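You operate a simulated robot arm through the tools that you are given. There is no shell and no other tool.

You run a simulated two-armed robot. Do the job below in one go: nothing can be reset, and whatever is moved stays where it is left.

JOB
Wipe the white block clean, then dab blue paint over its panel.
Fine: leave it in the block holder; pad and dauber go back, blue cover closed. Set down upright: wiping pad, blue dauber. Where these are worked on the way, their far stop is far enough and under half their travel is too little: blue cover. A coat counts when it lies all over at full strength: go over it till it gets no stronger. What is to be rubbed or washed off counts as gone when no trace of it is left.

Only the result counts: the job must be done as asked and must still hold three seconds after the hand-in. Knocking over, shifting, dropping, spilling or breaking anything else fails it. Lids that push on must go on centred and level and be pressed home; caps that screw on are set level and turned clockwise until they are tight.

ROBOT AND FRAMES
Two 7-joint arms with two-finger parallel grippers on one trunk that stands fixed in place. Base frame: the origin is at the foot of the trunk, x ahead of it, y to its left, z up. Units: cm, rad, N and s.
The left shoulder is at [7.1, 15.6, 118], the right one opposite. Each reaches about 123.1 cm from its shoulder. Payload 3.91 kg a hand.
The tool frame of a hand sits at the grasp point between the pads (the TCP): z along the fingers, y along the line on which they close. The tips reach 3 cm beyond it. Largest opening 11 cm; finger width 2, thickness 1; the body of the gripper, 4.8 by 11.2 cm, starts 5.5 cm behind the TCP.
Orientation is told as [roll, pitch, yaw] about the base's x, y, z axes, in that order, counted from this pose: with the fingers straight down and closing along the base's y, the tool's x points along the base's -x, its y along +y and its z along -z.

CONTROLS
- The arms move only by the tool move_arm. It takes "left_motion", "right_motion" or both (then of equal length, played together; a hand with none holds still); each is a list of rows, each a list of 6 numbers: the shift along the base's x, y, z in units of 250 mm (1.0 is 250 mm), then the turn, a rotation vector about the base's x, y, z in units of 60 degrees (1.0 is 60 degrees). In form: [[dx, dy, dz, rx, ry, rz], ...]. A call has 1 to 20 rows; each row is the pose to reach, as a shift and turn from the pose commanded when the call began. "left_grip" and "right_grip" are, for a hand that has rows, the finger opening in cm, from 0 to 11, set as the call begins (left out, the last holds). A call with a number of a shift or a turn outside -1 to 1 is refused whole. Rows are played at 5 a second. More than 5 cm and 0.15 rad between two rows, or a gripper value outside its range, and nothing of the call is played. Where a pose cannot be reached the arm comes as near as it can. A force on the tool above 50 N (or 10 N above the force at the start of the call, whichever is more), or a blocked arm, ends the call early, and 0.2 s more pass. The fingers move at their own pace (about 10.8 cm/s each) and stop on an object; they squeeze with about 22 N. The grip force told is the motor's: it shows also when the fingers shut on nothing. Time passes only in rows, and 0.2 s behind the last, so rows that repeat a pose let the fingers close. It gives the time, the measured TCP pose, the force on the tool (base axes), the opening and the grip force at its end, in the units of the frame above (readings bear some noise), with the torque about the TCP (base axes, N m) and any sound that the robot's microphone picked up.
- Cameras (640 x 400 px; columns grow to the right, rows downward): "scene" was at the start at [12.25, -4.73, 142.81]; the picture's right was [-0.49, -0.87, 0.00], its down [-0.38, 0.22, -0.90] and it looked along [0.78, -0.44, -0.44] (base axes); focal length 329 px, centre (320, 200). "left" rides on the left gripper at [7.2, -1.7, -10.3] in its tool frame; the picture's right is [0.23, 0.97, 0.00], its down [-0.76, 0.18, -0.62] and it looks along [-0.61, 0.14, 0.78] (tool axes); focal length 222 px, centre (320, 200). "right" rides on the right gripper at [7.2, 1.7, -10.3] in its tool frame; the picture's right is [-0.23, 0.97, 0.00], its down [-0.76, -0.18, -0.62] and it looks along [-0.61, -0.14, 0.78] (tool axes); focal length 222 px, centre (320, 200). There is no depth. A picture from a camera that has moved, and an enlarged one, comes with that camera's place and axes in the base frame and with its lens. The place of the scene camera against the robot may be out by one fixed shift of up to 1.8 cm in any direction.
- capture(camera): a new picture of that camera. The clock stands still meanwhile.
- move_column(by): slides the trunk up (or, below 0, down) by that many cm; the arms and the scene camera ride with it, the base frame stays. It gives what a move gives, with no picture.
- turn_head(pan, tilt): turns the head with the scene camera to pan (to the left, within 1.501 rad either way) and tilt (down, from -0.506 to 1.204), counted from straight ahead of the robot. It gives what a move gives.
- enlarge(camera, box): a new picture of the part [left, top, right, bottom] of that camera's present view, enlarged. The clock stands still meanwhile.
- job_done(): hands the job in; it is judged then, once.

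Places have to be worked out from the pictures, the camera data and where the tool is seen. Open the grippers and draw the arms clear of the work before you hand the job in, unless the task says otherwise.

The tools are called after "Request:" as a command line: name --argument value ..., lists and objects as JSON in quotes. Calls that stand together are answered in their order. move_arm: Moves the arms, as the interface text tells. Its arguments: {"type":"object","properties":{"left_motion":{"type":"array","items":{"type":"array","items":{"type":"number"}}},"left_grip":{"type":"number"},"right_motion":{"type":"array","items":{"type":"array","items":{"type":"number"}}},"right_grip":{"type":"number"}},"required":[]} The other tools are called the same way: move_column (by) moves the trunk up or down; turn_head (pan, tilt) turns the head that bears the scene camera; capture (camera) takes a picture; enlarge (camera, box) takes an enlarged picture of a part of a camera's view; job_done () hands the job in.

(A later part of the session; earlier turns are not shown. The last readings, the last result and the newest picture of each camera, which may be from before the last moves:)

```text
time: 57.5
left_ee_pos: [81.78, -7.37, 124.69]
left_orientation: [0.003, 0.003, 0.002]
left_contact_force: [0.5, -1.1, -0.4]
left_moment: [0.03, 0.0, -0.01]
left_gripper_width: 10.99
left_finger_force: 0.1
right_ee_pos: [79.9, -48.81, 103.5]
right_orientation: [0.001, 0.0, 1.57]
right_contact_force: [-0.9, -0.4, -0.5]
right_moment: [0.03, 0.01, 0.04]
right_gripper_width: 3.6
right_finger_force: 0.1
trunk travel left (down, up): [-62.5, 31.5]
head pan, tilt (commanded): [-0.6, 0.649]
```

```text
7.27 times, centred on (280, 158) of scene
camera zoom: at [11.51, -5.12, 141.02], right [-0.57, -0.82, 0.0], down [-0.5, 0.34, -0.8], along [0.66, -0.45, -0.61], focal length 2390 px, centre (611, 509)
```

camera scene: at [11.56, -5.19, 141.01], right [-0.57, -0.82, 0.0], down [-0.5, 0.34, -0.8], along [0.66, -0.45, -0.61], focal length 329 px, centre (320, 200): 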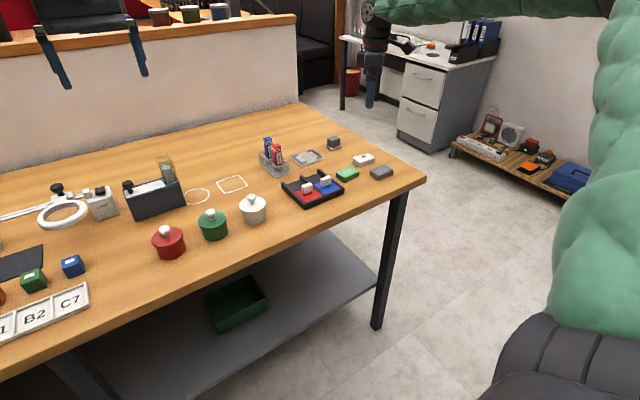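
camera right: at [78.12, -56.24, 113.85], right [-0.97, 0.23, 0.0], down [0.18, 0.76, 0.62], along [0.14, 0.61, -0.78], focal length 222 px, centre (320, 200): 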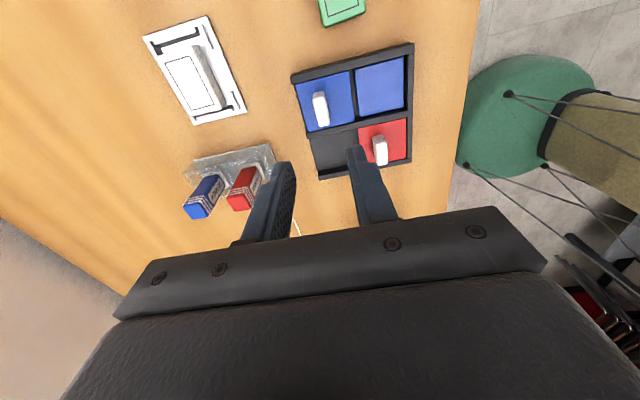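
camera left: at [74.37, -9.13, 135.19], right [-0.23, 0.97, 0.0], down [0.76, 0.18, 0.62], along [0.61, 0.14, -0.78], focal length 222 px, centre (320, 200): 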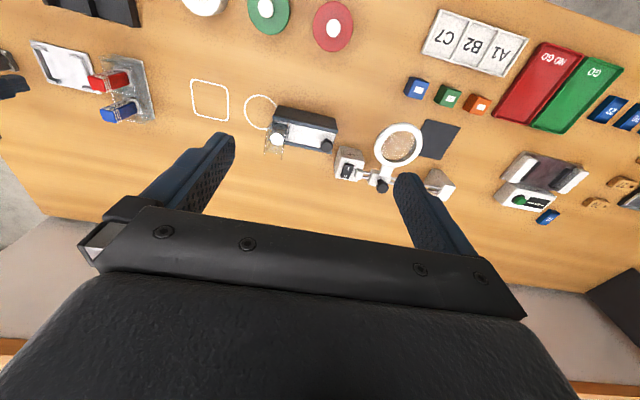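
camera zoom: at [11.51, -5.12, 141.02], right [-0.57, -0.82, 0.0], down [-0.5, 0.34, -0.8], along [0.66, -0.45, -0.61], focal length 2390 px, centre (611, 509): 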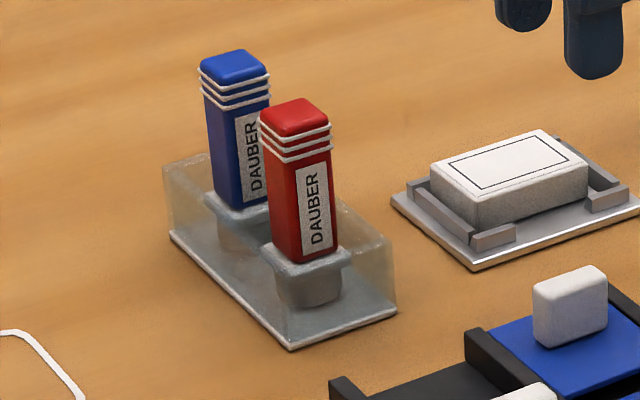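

The blue dauber's top is near (95.8,−43.1,94.8), in a clear stand with walls up to z≈90. I move above it while turning the hand back to yaw 0 so the fingers close along y, away from the red dauber.

Request:
move_arm --right_motion '[[0.04, 0.01, 0.03, 0, 0, -0.125], [0.1, 0.03, 0.06, 0, 0, -0.25], [0.16, 0.05, 0.1, 0, 0, -0.375], [0.22, 0.07, 0.1, 0, 0, -0.5], [0.28, 0.09, 0.1, 0, 0, -0.625], [0.34, 0.11, 0.1, 0, 0, -0.75]]' --right_grip 6

Request:
move_arm --right_motion '[[0.06, 0.02, 0, 0, 0, -0.125], [0.12, 0.04, 0, 0, 0, -0.25], [0.18, 0.06, 0, 0, 0, -0.375], [0.24, 0.08, 0, 0, 0, -0.5], [0.29, 0.11, 0, 0, 0, -0.625], [0.296, 0.118, 0, 0, 0, -0.75], [0.296, 0.118, 0, 0, 0, -0.75]]'

Request:
capture --camera "right"

```text
time: 58.9
left_ee_pos: [81.74, -7.24, 124.81]
left_orientation: [-0.002, 0.001, 0.001]
left_contact_force: [0.8, 0.8, -0.9]
left_moment: [-0.01, -0.01, 0.01]
left_gripper_width: 10.98
left_finger_force: 0.2
right_ee_pos: [88.3, -46.1, 105.94]
right_orientation: [-0.001, 0.001, 0.78]
right_contact_force: [-0.2, -0.2, -0.1]
right_moment: [-0.02, 0.02, 0.0]
right_gripper_width: 6.02
right_finger_force: 0.0
trunk travel left (down, up): [-62.5, 31.5]
head pan, tilt (commanded): [-0.6, 0.649]
```

```text
time: 60.5
left_ee_pos: [81.78, -7.38, 124.79]
left_orientation: [0.0, 0.002, 0.0]
left_contact_force: [0.5, 0.4, -0.4]
left_moment: [0.0, 0.02, -0.04]
left_gripper_width: 11.0
left_finger_force: 0.2
right_ee_pos: [95.66, -43.08, 105.91]
right_orientation: [-0.001, 0.0, -0.001]
right_contact_force: [0.0, 0.2, -1.6]
right_moment: [-0.01, 0.0, 0.02]
right_gripper_width: 6.02
right_finger_force: 0.1
trunk travel left (down, up): [-62.5, 31.5]
head pan, tilt (commanded): [-0.6, 0.649]
```

```text
taken
camera right: at [88.43, -41.5, 116.42], right [0.23, 0.97, 0.0], down [0.76, -0.18, 0.62], along [0.61, -0.14, -0.78], focal length 222 px, centre (320, 200)
```

right: 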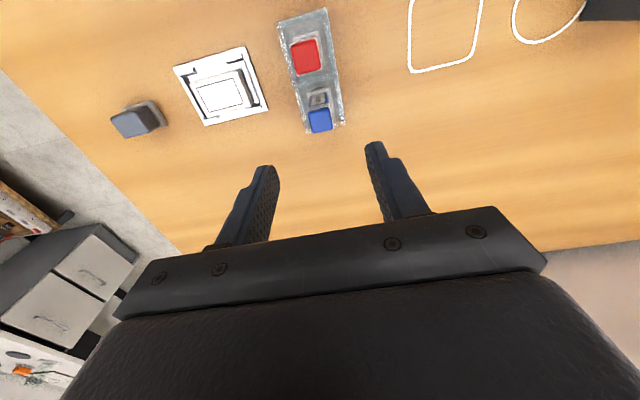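

Request:
enlarge --camera "right" --box '[240, 0, 400, 140]'

Request:
enlarge --camera "left" --box '[70, 40, 170, 130]'

```text
2.86 times, centred on (320, 70) of right
camera zoom: at [88.43, -41.5, 116.42], right [0.23, 0.97, 0.0], down [0.76, -0.18, 0.62], along [0.61, -0.14, -0.78], focal length 635 px, centre (320, 571)
```

zoom: 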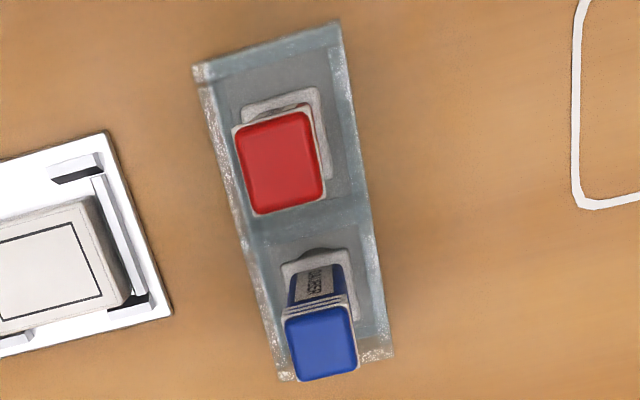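

```text
4.44 times, centred on (120, 85) of left
camera zoom: at [74.48, -9.01, 135.14], right [-0.23, 0.97, 0.0], down [0.76, 0.18, 0.62], along [0.61, 0.14, -0.78], focal length 987 px, centre (1209, 711)
```

zoom: 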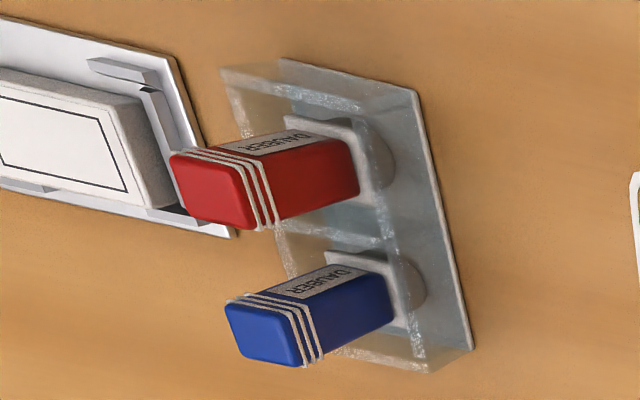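

From above, the blue dauber is right under the TCP (95.65,−43.15), turned about −0.06 rad, inside an open clear box. I descend so the tips stop just above the box walls.

Request:
move_arm --right_motion '[[0, -0.002, -0.06, 0, 0, -0.03], [0, -0.002, -0.18, 0, 0, -0.06], [0, -0.002, -0.32, 0, 0, -0.06], [0, -0.002, -0.43, 0, 0, -0.06], [0, -0.002, -0.49, 0, 0, -0.06], [0, -0.002, -0.49, 0, 0, -0.06]]' --right_grip 4.5

Request:
enlarge --camera "right" --box '[200, 60, 440, 210]'

Request:
enlarge --camera "scene" --box '[230, 100, 330, 190]'

Request:
enlarge --camera "left" --box '[50, 30, 190, 130]'

```text
time: 61.9
left_ee_pos: [81.67, -7.41, 124.81]
left_orientation: [0.0, 0.001, -0.001]
left_contact_force: [0.1, 0.2, 0.1]
left_moment: [0.02, 0.01, 0.04]
left_gripper_width: 10.98
left_finger_force: 0.1
right_ee_pos: [95.34, -43.17, 93.82]
right_orientation: [0.0, -0.002, -0.062]
right_contact_force: [-0.1, -0.3, -0.4]
right_moment: [-0.04, 0.01, 0.0]
right_gripper_width: 4.52
right_finger_force: 0.0
trunk travel left (down, up): [-62.5, 31.5]
head pan, tilt (commanded): [-0.6, 0.649]
```

```text
2.67 times, centred on (320, 135) of right
camera zoom: at [88.27, -41.2, 104.21], right [0.29, 0.96, 0.0], down [0.75, -0.23, 0.62], along [0.6, -0.18, -0.78], focal length 592 px, centre (320, 373)
```

zoom: 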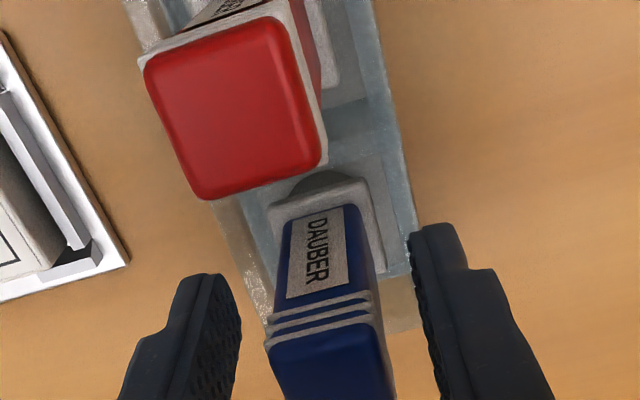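

```text
4.44 times, centred on (280, 145) of scene
camera zoom: at [11.46, -5.08, 141.03], right [-0.57, -0.82, 0.0], down [-0.5, 0.34, -0.8], along [0.66, -0.45, -0.61], focal length 1460 px, centre (498, 444)
```

zoom: 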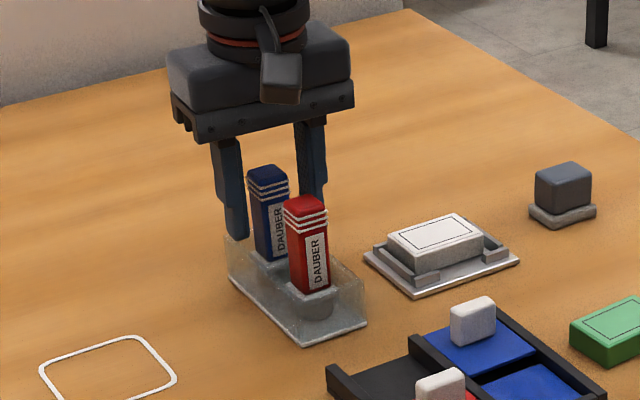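

```text
4.00 times, centred on (120, 80) of left
camera zoom: at [74.46, -9.03, 135.14], right [-0.23, 0.97, 0.0], down [0.76, 0.18, 0.62], along [0.61, 0.14, -0.78], focal length 888 px, centre (1120, 680)
```

zoom: 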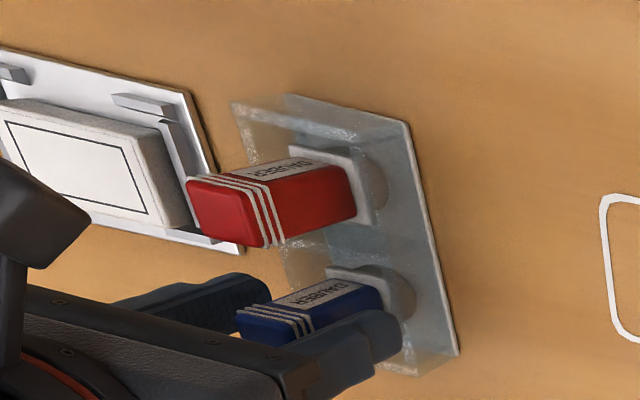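

The fingers straddle the blue dauber above the box walls. I nudge +x slightly and close.

Request:
move_arm --right_motion '[[0.01, 0, -0.01, 0, 0, 0], [0.01, 0, -0.01, 0, 0, 0]]'

Request:
move_arm --right_motion '[[0, 0, 0, 0, 0, 0], [0, 0, 0, 0, 0, 0], [0, 0, 0, 0, 0, 0], [0, 0, 0, 0, 0, 0]]' --right_grip 0

Request:
enlarge --camera "right" --box '[200, 60, 440, 210]'

```text
time: 62.5
left_ee_pos: [81.59, -7.33, 124.79]
left_orientation: [0.0, 0.001, 0.0]
left_contact_force: [0.0, 0.0, 0.7]
left_moment: [-0.02, 0.0, 0.03]
left_gripper_width: 11.02
left_finger_force: 0.1
right_ee_pos: [95.44, -43.18, 93.78]
right_orientation: [0.001, -0.001, -0.063]
right_contact_force: [0.3, -0.3, 0.7]
right_moment: [-0.02, 0.0, 0.0]
right_gripper_width: 4.52
right_finger_force: 0.1
right hand out of reach, approached as far as the arm can: row 1, 2
trunk travel left (down, up): [-62.5, 31.5]
head pan, tilt (commanded): [-0.6, 0.649]
```

```text
time: 63.5
left_ee_pos: [81.78, -7.28, 124.67]
left_orientation: [0.001, 0.002, 0.0]
left_contact_force: [0.5, 0.0, 0.3]
left_moment: [0.0, 0.0, -0.02]
left_gripper_width: 10.99
left_finger_force: 0.1
right_ee_pos: [95.45, -43.2, 93.86]
right_orientation: [0.001, 0.001, -0.062]
right_contact_force: [1.0, -0.2, 0.3]
right_moment: [0.0, 0.0, 0.05]
right_gripper_width: 2.09
right_finger_force: 22.1
trunk travel left (down, up): [-62.5, 31.5]
head pan, tilt (commanded): [-0.6, 0.649]
```

```text
2.67 times, centred on (320, 135) of right
camera zoom: at [88.28, -41.19, 104.23], right [0.29, 0.96, 0.0], down [0.75, -0.23, 0.62], along [0.6, -0.18, -0.78], focal length 592 px, centre (320, 373)
```

zoom: 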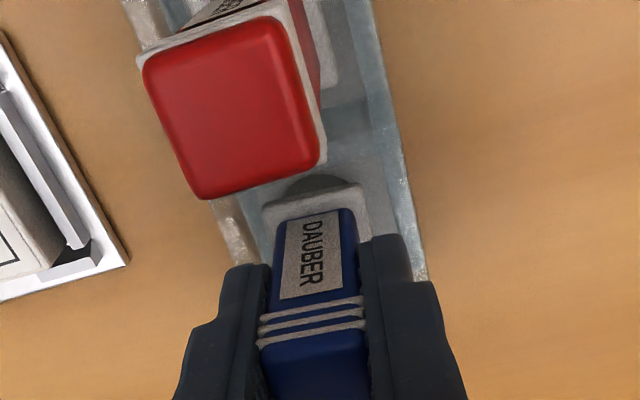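

Dauber gripped (2.1 cm). I lift it straight up out of the box and inspect it.

Request:
move_arm --right_motion '[[0, 0, 0.02, 0, 0, 0], [0, 0, 0.06, 0, 0, 0], [0, 0, 0.12, 0, 0, 0], [0, 0, 0.2, 0, 0, 0], [0, 0, 0.28, 0, 0, 0], [-0.02, 0, 0.34, 0, 0, 0], [-0.06, 0, 0.36, 0, 0, 0], [-0.06, 0, 0.36, 0, 0, 0]]'

Request:
enlarge --camera "right" --box '[200, 0, 440, 180]'

Request:
enlarge --camera "scene" --box '[230, 70, 350, 190]'

Request:
enlarge --camera "left" --box '[30, 30, 190, 130]'

```text
time: 65.3
left_ee_pos: [81.65, -7.46, 124.68]
left_orientation: [0.0, 0.002, -0.001]
left_contact_force: [1.0, 0.9, -1.0]
left_moment: [0.0, 0.03, 0.0]
left_gripper_width: 11.02
left_finger_force: 0.1
right_ee_pos: [93.94, -43.28, 102.9]
right_orientation: [-0.001, 0.0, -0.065]
right_contact_force: [0.2, -0.1, -0.2]
right_moment: [0.0, -0.01, 0.0]
right_gripper_width: 2.12
right_finger_force: 21.5
trunk travel left (down, up): [-62.5, 31.5]
head pan, tilt (commanded): [-0.6, 0.649]
```

```text
2.22 times, centred on (320, 90) of right
camera zoom: at [86.88, -41.23, 113.21], right [0.29, 0.96, 0.0], down [0.75, -0.23, 0.62], along [0.6, -0.18, -0.78], focal length 494 px, centre (320, 444)
```

zoom: 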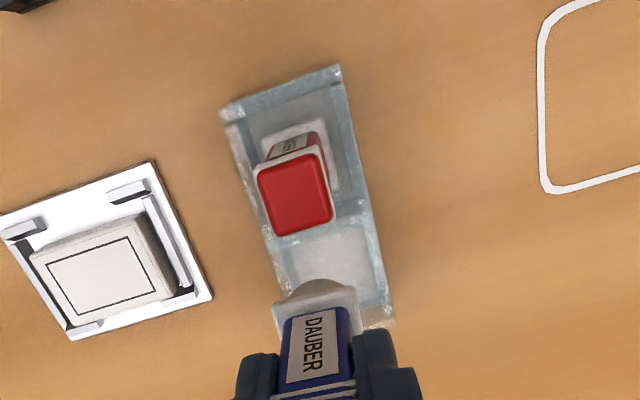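

```text
3.33 times, centred on (290, 130) of scene
camera zoom: at [11.51, -5.06, 141.03], right [-0.56, -0.83, 0.0], down [-0.5, 0.34, -0.8], along [0.66, -0.45, -0.61], focal length 1095 px, centre (420, 433)
```

zoom: 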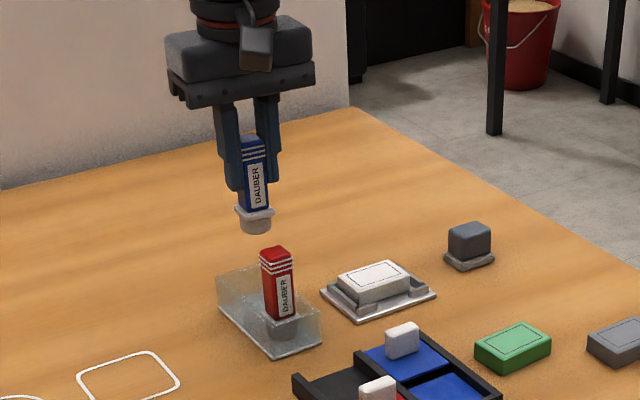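

```text
4.00 times, centred on (110, 80) of left
camera zoom: at [74.52, -9.0, 135.11], right [-0.23, 0.97, 0.0], down [0.76, 0.18, 0.62], along [0.61, 0.14, -0.78], focal length 888 px, centre (1160, 680)
```

zoom: 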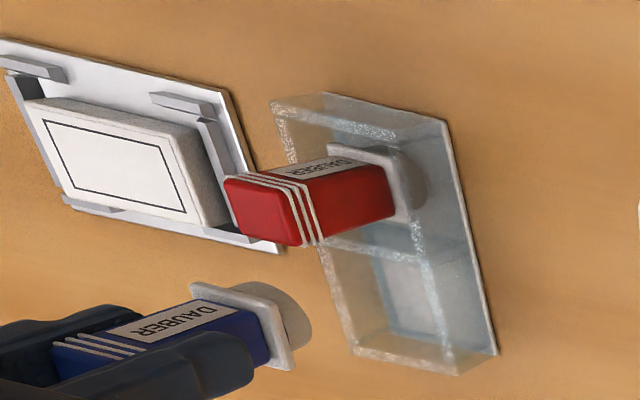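

The dauber's white foam tip is visible below a square collar. I raise it further (to clear the red one), and carry it over the open paint well at about (72.85,−49.05).

Request:
move_arm --right_motion '[[0, 0, 0.06, 0, 0, 0], [0, 0, 0.13, 0, 0, 0], [-0.08, -0.02, 0.14, 0, 0, 0], [-0.22, -0.06, 0.14, 0, 0, 0], [-0.37, -0.1, 0.14, 0, 0, 0], [-0.52, -0.14, 0.14, 0, 0, 0], [-0.67, -0.18, 0.14, 0, 0, 0], [-0.79, -0.22, 0.12, 0, 0, 0], [-0.85, -0.231, 0.04, 0, 0, 0], [-0.85, -0.231, -0.06, 0, 0, 0], [-0.85, -0.231, -0.16, 0, 0, 0], [-0.85, -0.231, -0.24, 0, 0, 0], [-0.85, -0.231, -0.24, 0, 0, 0]]'

Request:
enlarge --camera "right" --box '[200, 0, 440, 180]'

Request:
enlarge --camera "scene" --box '[260, 120, 360, 210]'

```text
time: 68.1
left_ee_pos: [81.65, -7.36, 124.67]
left_orientation: [0.0, 0.001, 0.0]
left_contact_force: [-1.2, 0.1, 0.1]
left_moment: [0.03, 0.0, 0.01]
left_gripper_width: 10.97
left_finger_force: 0.0
right_ee_pos: [72.8, -49.0, 96.87]
right_orientation: [0.002, 0.0, -0.063]
right_contact_force: [1.0, -0.2, -0.6]
right_moment: [-0.05, 0.03, 0.02]
right_gripper_width: 2.14
right_finger_force: 21.5
trunk travel left (down, up): [-62.5, 31.5]
head pan, tilt (commanded): [-0.6, 0.649]
```

```text
2.22 times, centred on (320, 90) of right
camera zoom: at [65.62, -47.06, 107.28], right [0.29, 0.96, 0.0], down [0.75, -0.23, 0.62], along [0.6, -0.18, -0.78], focal length 494 px, centre (320, 444)
```

zoom: 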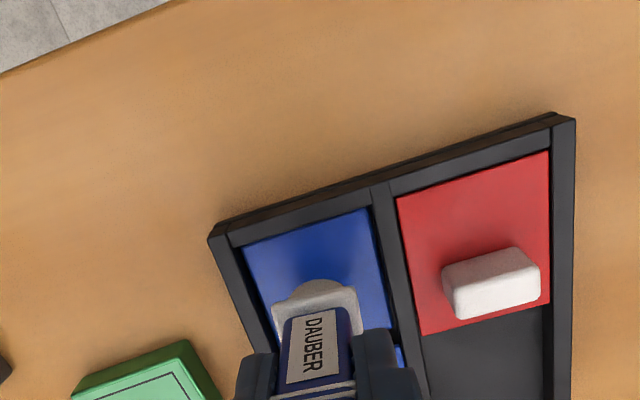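

```text
4.44 times, centred on (310, 165) of scene
camera zoom: at [11.41, -5.08, 141.04], right [-0.57, -0.82, 0.0], down [-0.5, 0.34, -0.8], along [0.66, -0.45, -0.6], focal length 1460 px, centre (364, 356)
```

zoom: 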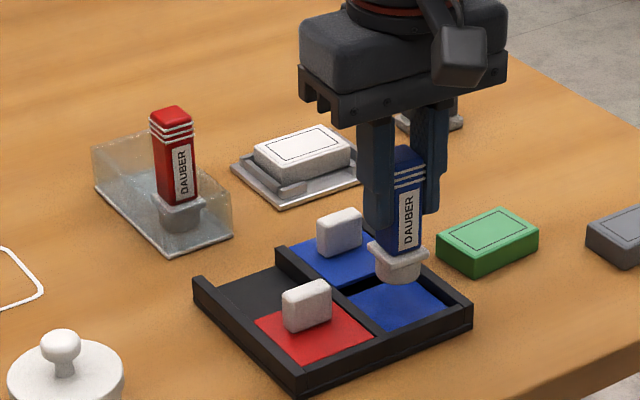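

The dauber is centred over the well. I descend gently until contact with the paint.

Request:
move_arm --right_motion '[[0, 0, -0.04, 0, 0, 0], [0, 0, -0.08, 0, 0, 0], [0, 0, -0.092, 0, 0, 0], [0, 0, -0.098, 0, 0, 0], [0, 0, -0.104, 0, 0, 0], [0, 0, -0.104, 0, 0, 0]]'

Request:
enlarge --camera "scene" --box '[290, 150, 370, 205]'

```text
time: 69.5
left_ee_pos: [81.52, -7.39, 124.92]
left_orientation: [0.001, 0.0, 0.001]
left_contact_force: [-0.5, 0.0, -0.4]
left_moment: [-0.05, 0.02, -0.01]
left_gripper_width: 10.99
left_finger_force: 0.1
right_ee_pos: [72.76, -48.97, 94.43]
right_orientation: [-0.002, -0.002, -0.064]
right_contact_force: [0.1, -4.7, 19.1]
right_moment: [-0.21, -0.12, -0.04]
right_gripper_width: 2.13
right_finger_force: 22.1
trunk travel left (down, up): [-62.5, 31.5]
head pan, tilt (commanded): [-0.6, 0.649]
```

```text
7.27 times, centred on (330, 178) of scene
camera zoom: at [11.32, -5.01, 141.06], right [-0.57, -0.82, 0.0], down [-0.5, 0.34, -0.8], along [0.66, -0.45, -0.6], focal length 2390 px, centre (247, 364)
```

zoom: 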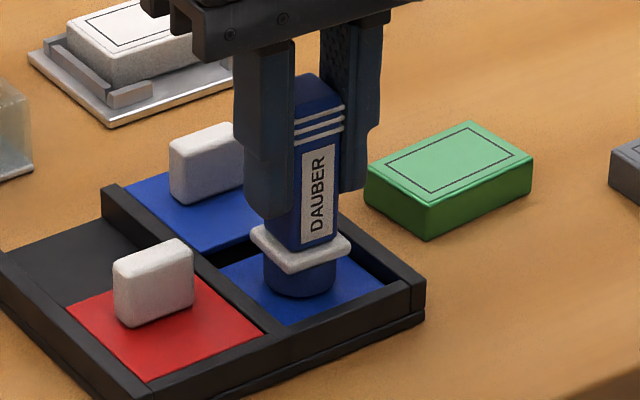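

The foam turned blue in the paint (19 N contact). I lift it and carry it over the block's panel (centre ≈ (92.3,−54.55)).

Request:
move_arm --right_motion '[[0, 0, 0.02, 0, 0, 0], [0, 0, 0.1, 0, 0, 0], [0, 0, 0.22, 0, 0, 0], [0.03, -0.01, 0.34, 0, 0, 0], [0.14, -0.04, 0.36, 0, 0, 0], [0.29, -0.08, 0.36, 0, 0, 0], [0.44, -0.12, 0.36, 0, 0, 0], [0.59, -0.16, 0.36, 0, 0, 0], [0.71, -0.2, 0.34, 0, 0, 0], [0.778, -0.222, 0.26, 0, 0, 0], [0.778, -0.222, 0.16, 0, 0, 0], [0.778, -0.222, 0.16, 0, 0, 0]]'

Request:
enlarge --camera "right" --box '[200, 0, 440, 180]'

Request:
enlarge --camera "scene" --box '[260, 110, 360, 180]'

Request:
enlarge --camera "left" --box '[0, 0, 160, 110]'

```text
time: 72.1
left_ee_pos: [81.65, -7.35, 124.74]
left_orientation: [0.0, -0.002, 0.0]
left_contact_force: [0.2, -0.8, -0.3]
left_moment: [0.01, 0.0, -0.04]
left_gripper_width: 11.0
left_finger_force: 0.0
right_ee_pos: [92.08, -54.48, 98.22]
right_orientation: [0.0, 0.0, -0.065]
right_contact_force: [0.5, 0.2, 0.7]
right_moment: [0.0, 0.01, 0.0]
right_gripper_width: 2.11
right_finger_force: 21.8
trunk travel left (down, up): [-62.5, 31.5]
head pan, tilt (commanded): [-0.6, 0.649]
```

```text
2.22 times, centred on (320, 90) of right
camera zoom: at [84.96, -52.52, 108.69], right [0.29, 0.96, 0.0], down [0.75, -0.22, 0.62], along [0.6, -0.18, -0.78], focal length 494 px, centre (320, 444)
```

zoom: 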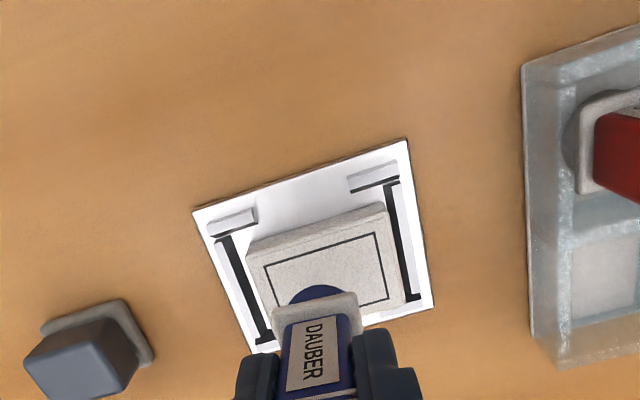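

```text
5.71 times, centred on (310, 145) of scene
camera zoom: at [11.43, -5.04, 141.04], right [-0.56, -0.83, 0.0], down [-0.5, 0.34, -0.8], along [0.66, -0.45, -0.6], focal length 1878 px, centre (377, 514)
```

zoom: 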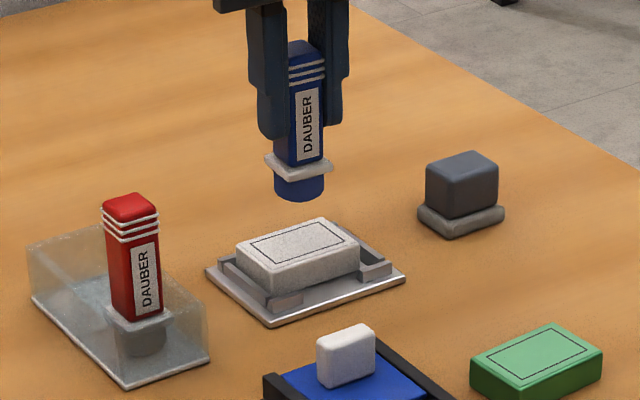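

```text
3.64 times, centred on (80, 55) of left
camera zoom: at [74.44, -8.98, 135.17], right [-0.23, 0.97, 0.0], down [0.76, 0.18, 0.62], along [0.61, 0.14, -0.78], focal length 808 px, centre (1193, 727)
```

zoom: 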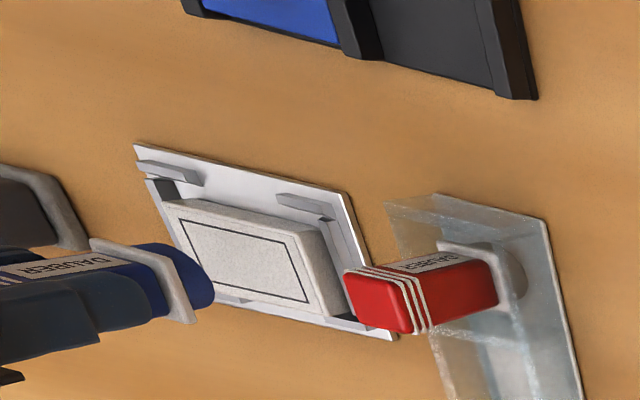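

The dauber is centred above the panel (panel centre ≈ (92.3,−54.45)). I lower it step by step to find contact.

Request:
move_arm --right_motion '[[0, 0, -0.03, 0, 0, 0], [0, 0, -0.06, 0, 0, 0], [0, 0, -0.08, 0, 0, 0], [0, 0, -0.088, 0, 0, 0], [0, 0, -0.094, 0, 0, 0], [0, 0, -0.094, 0, 0, 0]]'

```text
time: 73.5
left_ee_pos: [81.77, -7.27, 124.82]
left_orientation: [-0.001, 0.002, 0.001]
left_contact_force: [-0.1, 0.4, -0.4]
left_moment: [-0.02, -0.01, 0.01]
left_gripper_width: 11.0
left_finger_force: 0.0
right_ee_pos: [92.11, -54.58, 95.91]
right_orientation: [-0.002, 0.0, -0.064]
right_contact_force: [0.7, -0.3, -0.4]
right_moment: [0.01, -0.04, 0.03]
right_gripper_width: 2.13
right_finger_force: 22.1
trunk travel left (down, up): [-62.5, 31.5]
head pan, tilt (commanded): [-0.6, 0.649]
```

Request:
move_arm --right_motion '[[0, 0, -0.004, 0, 0, 0], [0, 0, -0.008, 0, 0, 0], [0, 0, -0.01, 0, 0, 0], [0, 0, -0.01, 0, 0, 0]]'

Request:
enlarge --camera "scene" --box '[270, 120, 340, 170]'

```text
time: 74.5
left_ee_pos: [81.71, -7.45, 124.83]
left_orientation: [-0.001, 0.002, 0.0]
left_contact_force: [-0.8, 0.0, -0.4]
left_moment: [0.01, -0.05, 0.02]
left_gripper_width: 10.98
left_finger_force: 0.1
right_ee_pos: [92.17, -54.67, 95.58]
right_orientation: [0.0, 0.001, -0.061]
right_contact_force: [0.2, 0.3, 0.2]
right_moment: [0.0, -0.03, 0.0]
right_gripper_width: 2.11
right_finger_force: 22.0
trunk travel left (down, up): [-62.5, 31.5]
head pan, tilt (commanded): [-0.6, 0.649]
```

```text
8.00 times, centred on (305, 145) of scene
camera zoom: at [11.46, -5.08, 141.03], right [-0.57, -0.82, 0.0], down [-0.5, 0.34, -0.8], along [0.66, -0.45, -0.61], focal length 2629 px, centre (440, 640)
```

zoom: 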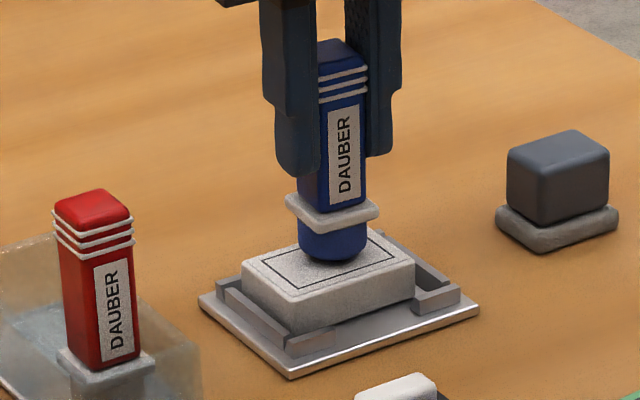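

Nearly touching. I continue down in 0.5–1 mm steps.

Request:
move_arm --right_motion '[[0, 0, -0.004, 0, 0, 0], [0, 0, -0.008, 0, 0, 0], [0, 0, -0.008, 0, 0, 0]]'

```text
time: 75.3
left_ee_pos: [81.66, -7.32, 124.79]
left_orientation: [0.0, 0.002, 0.0]
left_contact_force: [-0.4, -0.2, -0.9]
left_moment: [-0.02, 0.01, 0.01]
left_gripper_width: 11.0
left_finger_force: 0.0
right_ee_pos: [92.17, -54.63, 95.44]
right_orientation: [0.0, 0.0, -0.063]
right_contact_force: [0.6, 0.2, -0.4]
right_moment: [-0.02, -0.02, 0.01]
right_gripper_width: 2.11
right_finger_force: 22.3
trunk travel left (down, up): [-62.5, 31.5]
head pan, tilt (commanded): [-0.6, 0.649]
```

Request:
move_arm --right_motion '[[0, 0, -0.004, 0, 0, 0], [0, 0, -0.008, 0, 0, 0], [0, 0, -0.012, 0, 0, 0], [0, 0, -0.012, 0, 0, 0]]'

```text
time: 76.3
left_ee_pos: [81.7, -7.32, 124.81]
left_orientation: [0.0, 0.001, 0.0]
left_contact_force: [-0.1, -0.4, -0.3]
left_moment: [-0.01, -0.02, -0.03]
left_gripper_width: 11.0
left_finger_force: 0.1
right_ee_pos: [92.07, -54.66, 95.41]
right_orientation: [-0.001, -0.003, -0.063]
right_contact_force: [1.5, -1.6, 10.5]
right_moment: [-0.1, -0.12, -0.04]
right_gripper_width: 2.11
right_finger_force: 22.3
trunk travel left (down, up): [-62.5, 31.5]
head pan, tilt (commanded): [-0.6, 0.649]
```

Contact at 10 N. I lift and see what a single dab leaves.

Request:
move_arm --right_motion '[[0, 0, 0, 0, 0, 0], [0, 0, 0.03, 0, 0, 0], [0, 0, 0.1, 0, 0, 0], [0, 0, 0.18, 0, 0, 0]]'

Request:
enlarge --camera "scene" --box '[270, 120, 340, 170]'

Request:
enlarge --camera "left" --box '[20, 30, 110, 95]'

```text
time: 77.3
left_ee_pos: [81.56, -7.39, 124.8]
left_orientation: [-0.001, 0.0, 0.0]
left_contact_force: [0.1, -0.5, -0.5]
left_moment: [-0.01, -0.01, -0.03]
left_gripper_width: 11.0
left_finger_force: 0.1
right_ee_pos: [92.15, -54.56, 99.68]
right_orientation: [0.0, 0.001, -0.063]
right_contact_force: [-0.7, 0.4, 0.5]
right_moment: [0.0, 0.0, -0.01]
right_gripper_width: 2.12
right_finger_force: 22.3
trunk travel left (down, up): [-62.5, 31.5]
head pan, tilt (commanded): [-0.6, 0.649]
```

```text
8.00 times, centred on (305, 145) of scene
camera zoom: at [11.45, -5.07, 141.03], right [-0.57, -0.83, 0.0], down [-0.5, 0.34, -0.8], along [0.66, -0.45, -0.61], focal length 2629 px, centre (440, 640)
```

zoom: 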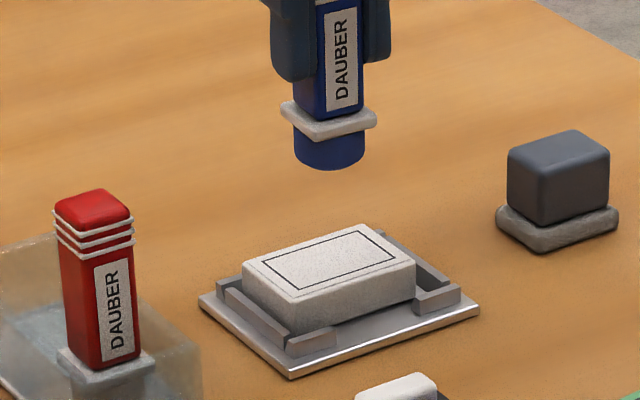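

```text
6.15 times, centred on (65, 62) of left
camera zoom: at [74.46, -9.01, 135.15], right [-0.23, 0.97, 0.0], down [0.76, 0.18, 0.62], along [0.61, 0.14, -0.78], focal length 1367 px, centre (1889, 1046)
```

zoom: 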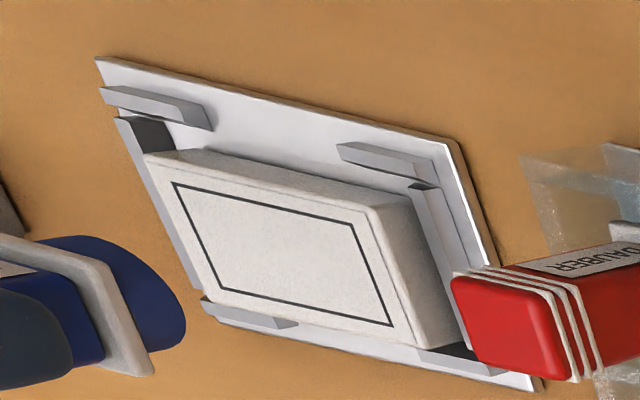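

No mark yet from a still 10 N press, so it likely needs firmer pressure and/or working over the surface. I press again slightly harder and move around over the panel.

Request:
move_arm --right_motion '[[0.004, 0, -0.08, 0, 0, 0], [0.004, 0, -0.16, 0, 0, 0], [0.004, 0, -0.176, 0, 0, 0], [0.004, 0, -0.184, 0, 0, 0], [0.004, 0, -0.184, 0, 0, 0], [0.004, 0.02, -0.184, 0, 0, 0], [0.004, 0.04, -0.184, 0, 0, 0], [0.004, 0.02, -0.184, 0, 0, 0], [0.004, 0, -0.184, 0, 0, 0], [0.004, -0.02, -0.184, 0, 0, 0], [0.004, -0.04, -0.184, 0, 0, 0], [0.004, -0.02, -0.184, 0, 0, 0], [0.004, 0.0, -0.184, 0, 0, 0]]'

Request:
move_arm --right_motion '[[0, 0, 0, 0, 0, 0], [0, 0, 0.03, 0, 0, 0], [0, 0, 0.1, 0, 0, 0], [0, 0, 0.18, 0, 0, 0]]'

Request:
enlarge --camera "scene" --box '[270, 120, 340, 170]'

Request:
enlarge --camera "left" --box '[20, 30, 110, 95]'

```text
time: 80.1
left_ee_pos: [81.45, -7.32, 125.01]
left_orientation: [0.001, -0.001, 0.002]
left_contact_force: [0.9, 1.1, 0.1]
left_moment: [-0.02, 0.03, 0.01]
left_gripper_width: 11.03
left_finger_force: 0.1
right_ee_pos: [92.19, -54.39, 95.11]
right_orientation: [0.0, 0.0, -0.063]
right_contact_force: [-1.7, -6.8, 14.8]
right_moment: [-0.42, 0.21, 0.0]
right_gripper_width: 2.12
right_finger_force: 22.1
trunk travel left (down, up): [-62.5, 31.5]
head pan, tilt (commanded): [-0.6, 0.649]
```

```text
time: 81.1
left_ee_pos: [81.66, -7.51, 124.71]
left_orientation: [-0.001, 0.0, 0.001]
left_contact_force: [0.3, -0.3, 0.1]
left_moment: [-0.02, 0.01, 0.01]
left_gripper_width: 11.02
left_finger_force: 0.0
right_ee_pos: [92.11, -54.52, 99.39]
right_orientation: [0.0, 0.003, -0.062]
right_contact_force: [0.1, 0.2, -1.1]
right_moment: [0.01, 0.01, 0.01]
right_gripper_width: 2.12
right_finger_force: 22.1
trunk travel left (down, up): [-62.5, 31.5]
head pan, tilt (commanded): [-0.6, 0.649]
```

```text
8.00 times, centred on (305, 145) of scene
camera zoom: at [11.46, -5.07, 141.02], right [-0.56, -0.83, 0.0], down [-0.5, 0.34, -0.8], along [0.66, -0.45, -0.61], focal length 2629 px, centre (440, 640)
```

zoom: 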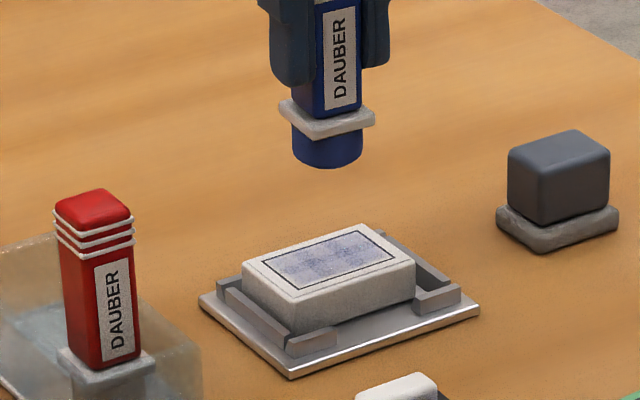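

```text
6.15 times, centred on (65, 62) of left
camera zoom: at [74.47, -9.0, 135.14], right [-0.23, 0.97, 0.0], down [0.76, 0.18, 0.62], along [0.61, 0.14, -0.78], focal length 1367 px, centre (1889, 1046)
```

zoom: 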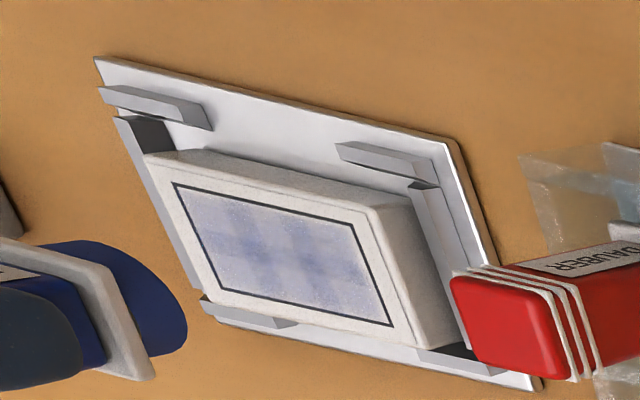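

A faint blue coat now shows within the panel, so pressed strokes work. I go over the whole panel with more strokes.

Request:
move_arm --right_motion '[[0.004, 0, -0.1, 0, 0, 0], [0.004, 0, -0.168, 0, 0, 0], [0.004, 0, -0.182, 0, 0, 0], [0.022, 0.035, -0.182, 0, 0, 0], [0.022, 0.07, -0.182, 0, 0, 0], [0.022, 0.035, -0.182, 0, 0, 0], [0.022, 0, -0.182, 0, 0, 0], [0.022, -0.035, -0.182, 0, 0, 0], [0.022, -0.07, -0.182, 0, 0, 0], [-0.018, -0.07, -0.182, 0, 0, 0], [-0.018, -0.035, -0.182, 0, 0, 0], [-0.018, 0, -0.182, 0, 0, 0], [-0.018, 0.035, -0.182, 0, 0, 0], [-0.018, 0.07, -0.182, 0, 0, 0], [0.004, 0.07, -0.182, 0, 0, 0], [0.004, 0.035, -0.182, 0, 0, 0], [0.004, 0, -0.182, 0, 0, 0], [0.004, -0.035, -0.182, 0, 0, 0], [0.004, -0.07, -0.182, 0, 0, 0], [0.004, 0, -0.182, 0, 0, 0]]'

Request:
move_arm --right_motion '[[0, 0, 0.03, 0, 0, 0], [0, 0, 0.1, 0, 0, 0], [0, 0, 0.18, 0, 0, 0]]'

Request:
enlarge --camera "scene" --box '[270, 120, 340, 170]'

Request:
enlarge --camera "left" --box '[20, 30, 110, 95]'

```text
time: 85.3
left_ee_pos: [81.65, -7.29, 124.86]
left_orientation: [0.0, 0.0, 0.0]
left_contact_force: [0.5, -0.3, -0.5]
left_moment: [0.02, 0.01, 0.0]
left_gripper_width: 11.0
left_finger_force: 0.0
right_ee_pos: [92.24, -54.69, 95.11]
right_orientation: [-0.002, 0.0, -0.063]
right_contact_force: [-1.0, -3.8, 9.2]
right_moment: [-0.28, 0.11, -0.01]
right_gripper_width: 2.1
right_finger_force: 22.5
trunk travel left (down, up): [-62.5, 31.5]
head pan, tilt (commanded): [-0.6, 0.649]
```

```text
time: 86.1
left_ee_pos: [81.55, -7.43, 124.84]
left_orientation: [0.001, 0.0, 0.0]
left_contact_force: [0.2, -0.4, -1.1]
left_moment: [0.01, 0.0, 0.0]
left_gripper_width: 10.99
left_finger_force: 0.0
right_ee_pos: [92.33, -54.59, 99.41]
right_orientation: [0.0, 0.002, -0.063]
right_contact_force: [0.3, -0.7, -0.1]
right_moment: [0.01, -0.01, -0.01]
right_gripper_width: 2.12
right_finger_force: 22.1
trunk travel left (down, up): [-62.5, 31.5]
head pan, tilt (commanded): [-0.6, 0.649]
```

```text
8.00 times, centred on (305, 145) of scene
camera zoom: at [11.44, -5.07, 141.03], right [-0.56, -0.83, 0.0], down [-0.5, 0.34, -0.8], along [0.66, -0.45, -0.6], focal length 2629 px, centre (440, 640)
```

zoom: 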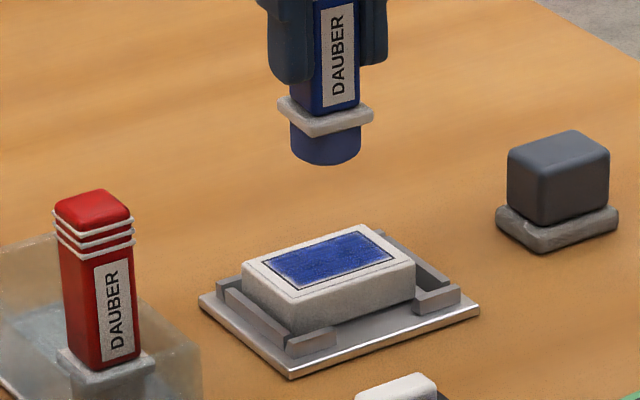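

```text
6.15 times, centred on (65, 62) of left
camera zoom: at [74.44, -9.01, 135.15], right [-0.23, 0.97, 0.0], down [0.76, 0.18, 0.62], along [0.61, 0.14, -0.78], focal length 1367 px, centre (1889, 1046)
```

zoom: 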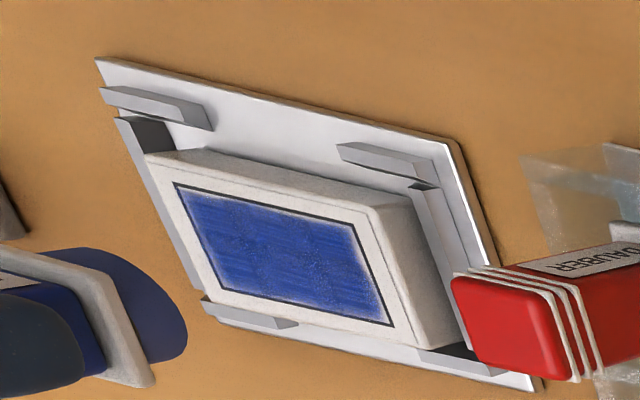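

Strong coat now, though edges and some strokes are still lighter and the foam is paler. I go back to recharge it in the blue well.

Request:
move_arm --right_motion '[[0, 0, 0.06, 0, 0, 0], [-0.02, 0.005, 0.14, 0, 0, 0], [-0.14, 0.04, 0.15, 0, 0, 0], [-0.29, 0.08, 0.15, 0, 0, 0], [-0.44, 0.12, 0.15, 0, 0, 0], [-0.59, 0.17, 0.15, 0, 0, 0], [-0.72, 0.21, 0.14, 0, 0, 0], [-0.78, 0.222, 0.06, 0, 0, 0], [-0.78, 0.222, -0.04, 0, 0, 0], [-0.78, 0.222, -0.12, 0, 0, 0], [-0.78, 0.222, -0.17, 0, 0, 0], [-0.78, 0.222, -0.18, 0, 0, 0], [-0.78, 0.222, -0.18, 0, 0, 0]]'

Request:
enlarge --camera "scene" --box '[290, 150, 370, 205]'

```text
time: 88.9
left_ee_pos: [81.68, -7.45, 124.85]
left_orientation: [0.001, -0.001, 0.0]
left_contact_force: [-0.8, 0.7, -0.2]
left_moment: [-0.01, 0.0, 0.02]
left_gripper_width: 11.01
left_finger_force: 0.0
right_ee_pos: [72.71, -49.15, 95.08]
right_orientation: [0.0, 0.001, -0.065]
right_contact_force: [0.5, -0.3, 0.2]
right_moment: [0.03, -0.01, 0.0]
right_gripper_width: 2.11
right_finger_force: 22.1
trunk travel left (down, up): [-62.5, 31.5]
head pan, tilt (commanded): [-0.6, 0.649]
```

```text
7.27 times, centred on (330, 178) of scene
camera zoom: at [11.45, -5.09, 141.03], right [-0.57, -0.82, 0.0], down [-0.5, 0.34, -0.8], along [0.66, -0.45, -0.61], focal length 2390 px, centre (247, 364)
```

zoom: 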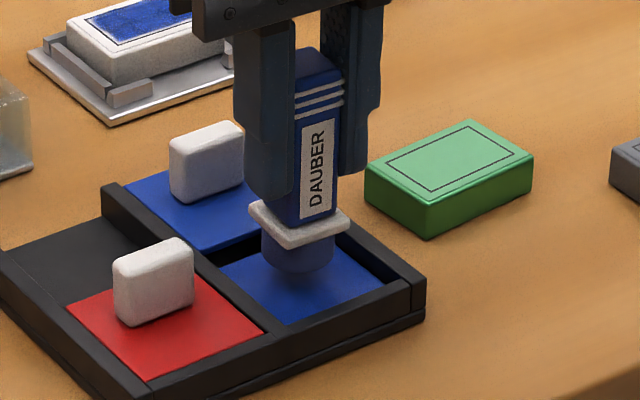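

The foam is paler, still above the paint. I lower in small steps to contact and dab a few times.

Request:
move_arm --right_motion '[[0, 0, -0.01, 0, 0, 0], [0, 0, -0.018, 0, 0, 0], [0, 0, -0.024, 0, 0, 0], [0, 0, -0.03, 0, 0, 0], [0, 0, -0.034, 0, 0, 0], [0, 0, -0.034, 0, 0, 0]]'

Request:
enlarge --camera "scene" --box '[290, 150, 370, 205]'

```text
time: 90.3
left_ee_pos: [81.67, -7.31, 124.74]
left_orientation: [0.0, 0.0, 0.0]
left_contact_force: [0.3, -0.2, -0.7]
left_moment: [0.01, 0.03, 0.02]
left_gripper_width: 11.0
left_finger_force: 0.0
right_ee_pos: [72.72, -49.03, 94.11]
right_orientation: [-0.001, 0.0, -0.063]
right_contact_force: [0.4, 0.4, 0.3]
right_moment: [-0.01, 0.02, 0.0]
right_gripper_width: 2.1
right_finger_force: 22.1
trunk travel left (down, up): [-62.5, 31.5]
head pan, tilt (commanded): [-0.6, 0.649]
```

```text
7.27 times, centred on (330, 178) of scene
camera zoom: at [11.45, -5.09, 141.03], right [-0.57, -0.82, 0.0], down [-0.5, 0.34, -0.8], along [0.66, -0.45, -0.61], focal length 2390 px, centre (247, 364)
```

zoom: 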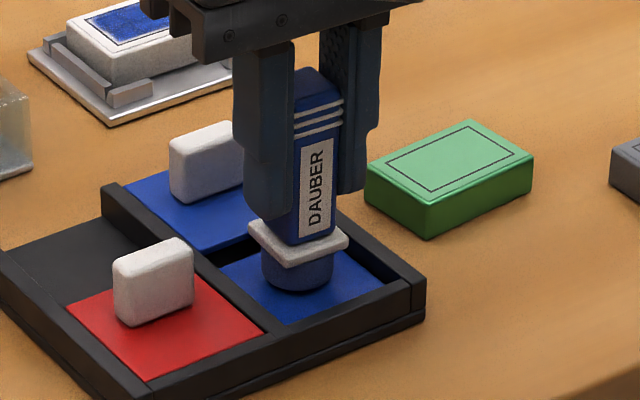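

No contact yet; I keep lowering carefully.

Request:
move_arm --right_motion '[[0, 0, -0.006, 0, 0, 0], [0, 0, -0.012, 0, 0, 0], [0, 0, -0.016, 0, 0, 0], [0, 0, -0.016, 0, 0, 0]]'

```text
time: 91.3
left_ee_pos: [81.6, -7.24, 124.93]
left_orientation: [0.0, -0.001, 0.0]
left_contact_force: [-0.1, -0.3, -0.4]
left_moment: [0.01, 0.02, 0.0]
left_gripper_width: 11.01
left_finger_force: 0.0
right_ee_pos: [72.74, -49.07, 94.01]
right_orientation: [0.0, -0.001, -0.062]
right_contact_force: [2.6, -2.1, 22.8]
right_moment: [-0.2, -0.15, -0.02]
right_gripper_width: 2.12
right_finger_force: 22.4
trunk travel left (down, up): [-62.5, 31.5]
head pan, tilt (commanded): [-0.6, 0.649]
```

Contact (23 N). I check the foam's colour.

Request:
move_arm --right_motion '[[0, 0, 0.004, 0, 0, 0], [0.01, 0.01, 0.006, 0, 0, 0], [0.0, 0.0, 0.006, 0, 0, 0], [0, 0, 0.04, 0, 0, 0], [0, 0, 0.1, 0, 0, 0]]'

Request:
enlarge --camera "scene" --box '[290, 150, 370, 205]'

```text
time: 92.5
left_ee_pos: [81.66, -7.27, 124.9]
left_orientation: [0.0, 0.0, 0.0]
left_contact_force: [-0.4, 0.0, -0.8]
left_moment: [-0.01, -0.02, -0.03]
left_gripper_width: 11.01
left_finger_force: 0.1
right_ee_pos: [72.74, -48.99, 96.31]
right_orientation: [0.001, -0.001, -0.063]
right_contact_force: [0.6, 1.1, -0.3]
right_moment: [-0.03, -0.03, -0.01]
right_gripper_width: 2.14
right_finger_force: 21.8
trunk travel left (down, up): [-62.5, 31.5]
head pan, tilt (commanded): [-0.6, 0.649]
```

```text
7.27 times, centred on (330, 178) of scene
camera zoom: at [11.39, -5.02, 141.03], right [-0.56, -0.83, 0.0], down [-0.5, 0.34, -0.8], along [0.66, -0.45, -0.6], focal length 2390 px, centre (247, 364)
```

zoom: 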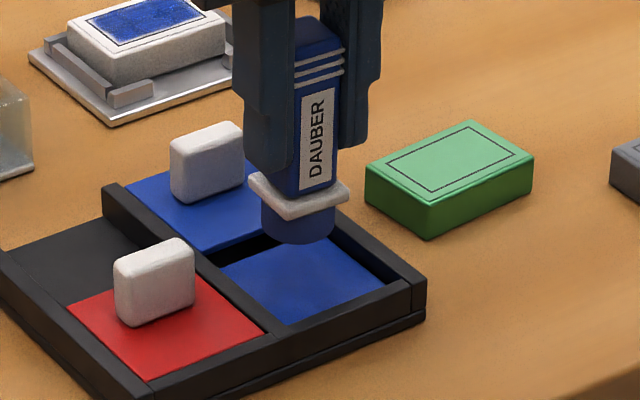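

The foam is deep blue again. I carry it back over the panel and lower to just above contact.

Request:
move_arm --right_motion '[[0, 0, 0.1, 0, 0, 0], [0, 0, 0.22, 0, 0, 0], [0.04, -0.01, 0.27, 0, 0, 0], [0.17, -0.05, 0.27, 0, 0, 0], [0.32, -0.09, 0.27, 0, 0, 0], [0.47, -0.13, 0.27, 0, 0, 0], [0.62, -0.17, 0.27, 0, 0, 0], [0.74, -0.21, 0.24, 0, 0, 0], [0.782, -0.22, 0.16, 0, 0, 0], [0.782, -0.22, 0.06, 0, 0, 0], [0.782, -0.22, -0.02, 0, 0, 0], [0.782, -0.22, -0.044, 0, 0, 0], [0.782, -0.22, -0.044, 0, 0, 0]]'

Request:
move_arm --right_motion '[[0, 0, -0.006, 0, 0, 0], [0, 0, -0.012, 0, 0, 0], [0, 0, -0.012, 0, 0, 0]]'

```text
time: 95.3
left_ee_pos: [81.66, -7.4, 124.68]
left_orientation: [0.0, 0.001, -0.001]
left_contact_force: [-0.5, -0.1, -0.4]
left_moment: [-0.02, 0.04, -0.01]
left_gripper_width: 11.0
left_finger_force: 0.1
right_ee_pos: [92.45, -54.49, 95.3]
right_orientation: [0.002, 0.001, -0.063]
right_contact_force: [-0.1, -0.2, -0.6]
right_moment: [0.01, -0.01, -0.03]
right_gripper_width: 2.12
right_finger_force: 21.8
trunk travel left (down, up): [-62.5, 31.5]
head pan, tilt (commanded): [-0.6, 0.649]
```

```text
time: 96.1
left_ee_pos: [81.53, -7.34, 124.9]
left_orientation: [0.002, 0.0, -0.001]
left_contact_force: [-0.2, -0.2, -0.3]
left_moment: [-0.03, 0.04, -0.01]
left_gripper_width: 10.98
left_finger_force: 0.2
right_ee_pos: [92.33, -54.54, 94.91]
right_orientation: [0.0, -0.001, -0.063]
right_contact_force: [1.5, -1.3, 7.4]
right_moment: [-0.11, -0.05, 0.01]
right_gripper_width: 2.12
right_finger_force: 21.7
trunk travel left (down, up): [-62.5, 31.5]
head pan, tilt (commanded): [-0.6, 0.649]
```

Light contact (7 N). I press a little more and stroke the full panel in four lanes, out to the edges.

Request:
move_arm --right_motion '[[0, 0, -0.003, 0, 0, 0], [-0.04, 0.04, -0.003, 0, 0, 0], [-0.04, 0.08, -0.003, 0, 0, 0], [-0.04, 0.03, -0.003, 0, 0, 0], [-0.04, -0.03, -0.003, 0, 0, 0], [-0.04, -0.08, -0.003, 0, 0, 0], [-0.018, -0.08, -0.003, 0, 0, 0], [-0.018, -0.03, -0.003, 0, 0, 0], [-0.018, 0.03, -0.003, 0, 0, 0], [-0.018, 0.08, -0.003, 0, 0, 0], [0.006, 0.08, -0.003, 0, 0, 0], [0.006, 0.03, -0.003, 0, 0, 0], [0.006, -0.03, -0.003, 0, 0, 0], [0.006, -0.08, -0.003, 0, 0, 0], [0.03, -0.08, -0.003, 0, 0, 0], [0.03, -0.03, -0.003, 0, 0, 0], [0.03, 0.03, -0.003, 0, 0, 0], [0.03, 0.08, -0.003, 0, 0, 0], [0, 0.04, -0.003, 0, 0, 0], [0, 0, -0.003, 0, 0, 0]]'

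Request:
enlarge --camera "scene" --box '[270, 120, 340, 170]'

```text
time: 100.3
left_ee_pos: [81.51, -7.21, 124.81]
left_orientation: [-0.001, -0.001, 0.0]
left_contact_force: [0.3, 0.3, -0.7]
left_moment: [0.01, 0.01, 0.0]
left_gripper_width: 10.99
left_finger_force: 0.1
right_ee_pos: [92.29, -54.22, 94.95]
right_orientation: [0.0, 0.0, -0.061]
right_contact_force: [0.5, 5.0, 10.5]
right_moment: [0.38, 0.0, 0.04]
right_gripper_width: 2.15
right_finger_force: 21.9
trunk travel left (down, up): [-62.5, 31.5]
head pan, tilt (commanded): [-0.6, 0.649]
```

```text
8.00 times, centred on (305, 145) of scene
camera zoom: at [11.35, -4.96, 141.05], right [-0.56, -0.83, 0.0], down [-0.5, 0.34, -0.8], along [0.66, -0.45, -0.6], focal length 2629 px, centre (440, 640)
```

zoom: 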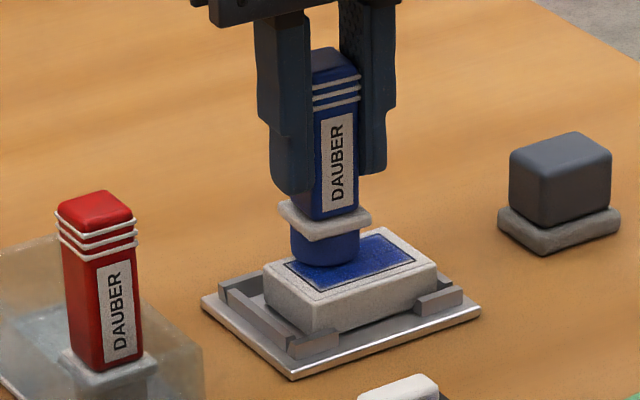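

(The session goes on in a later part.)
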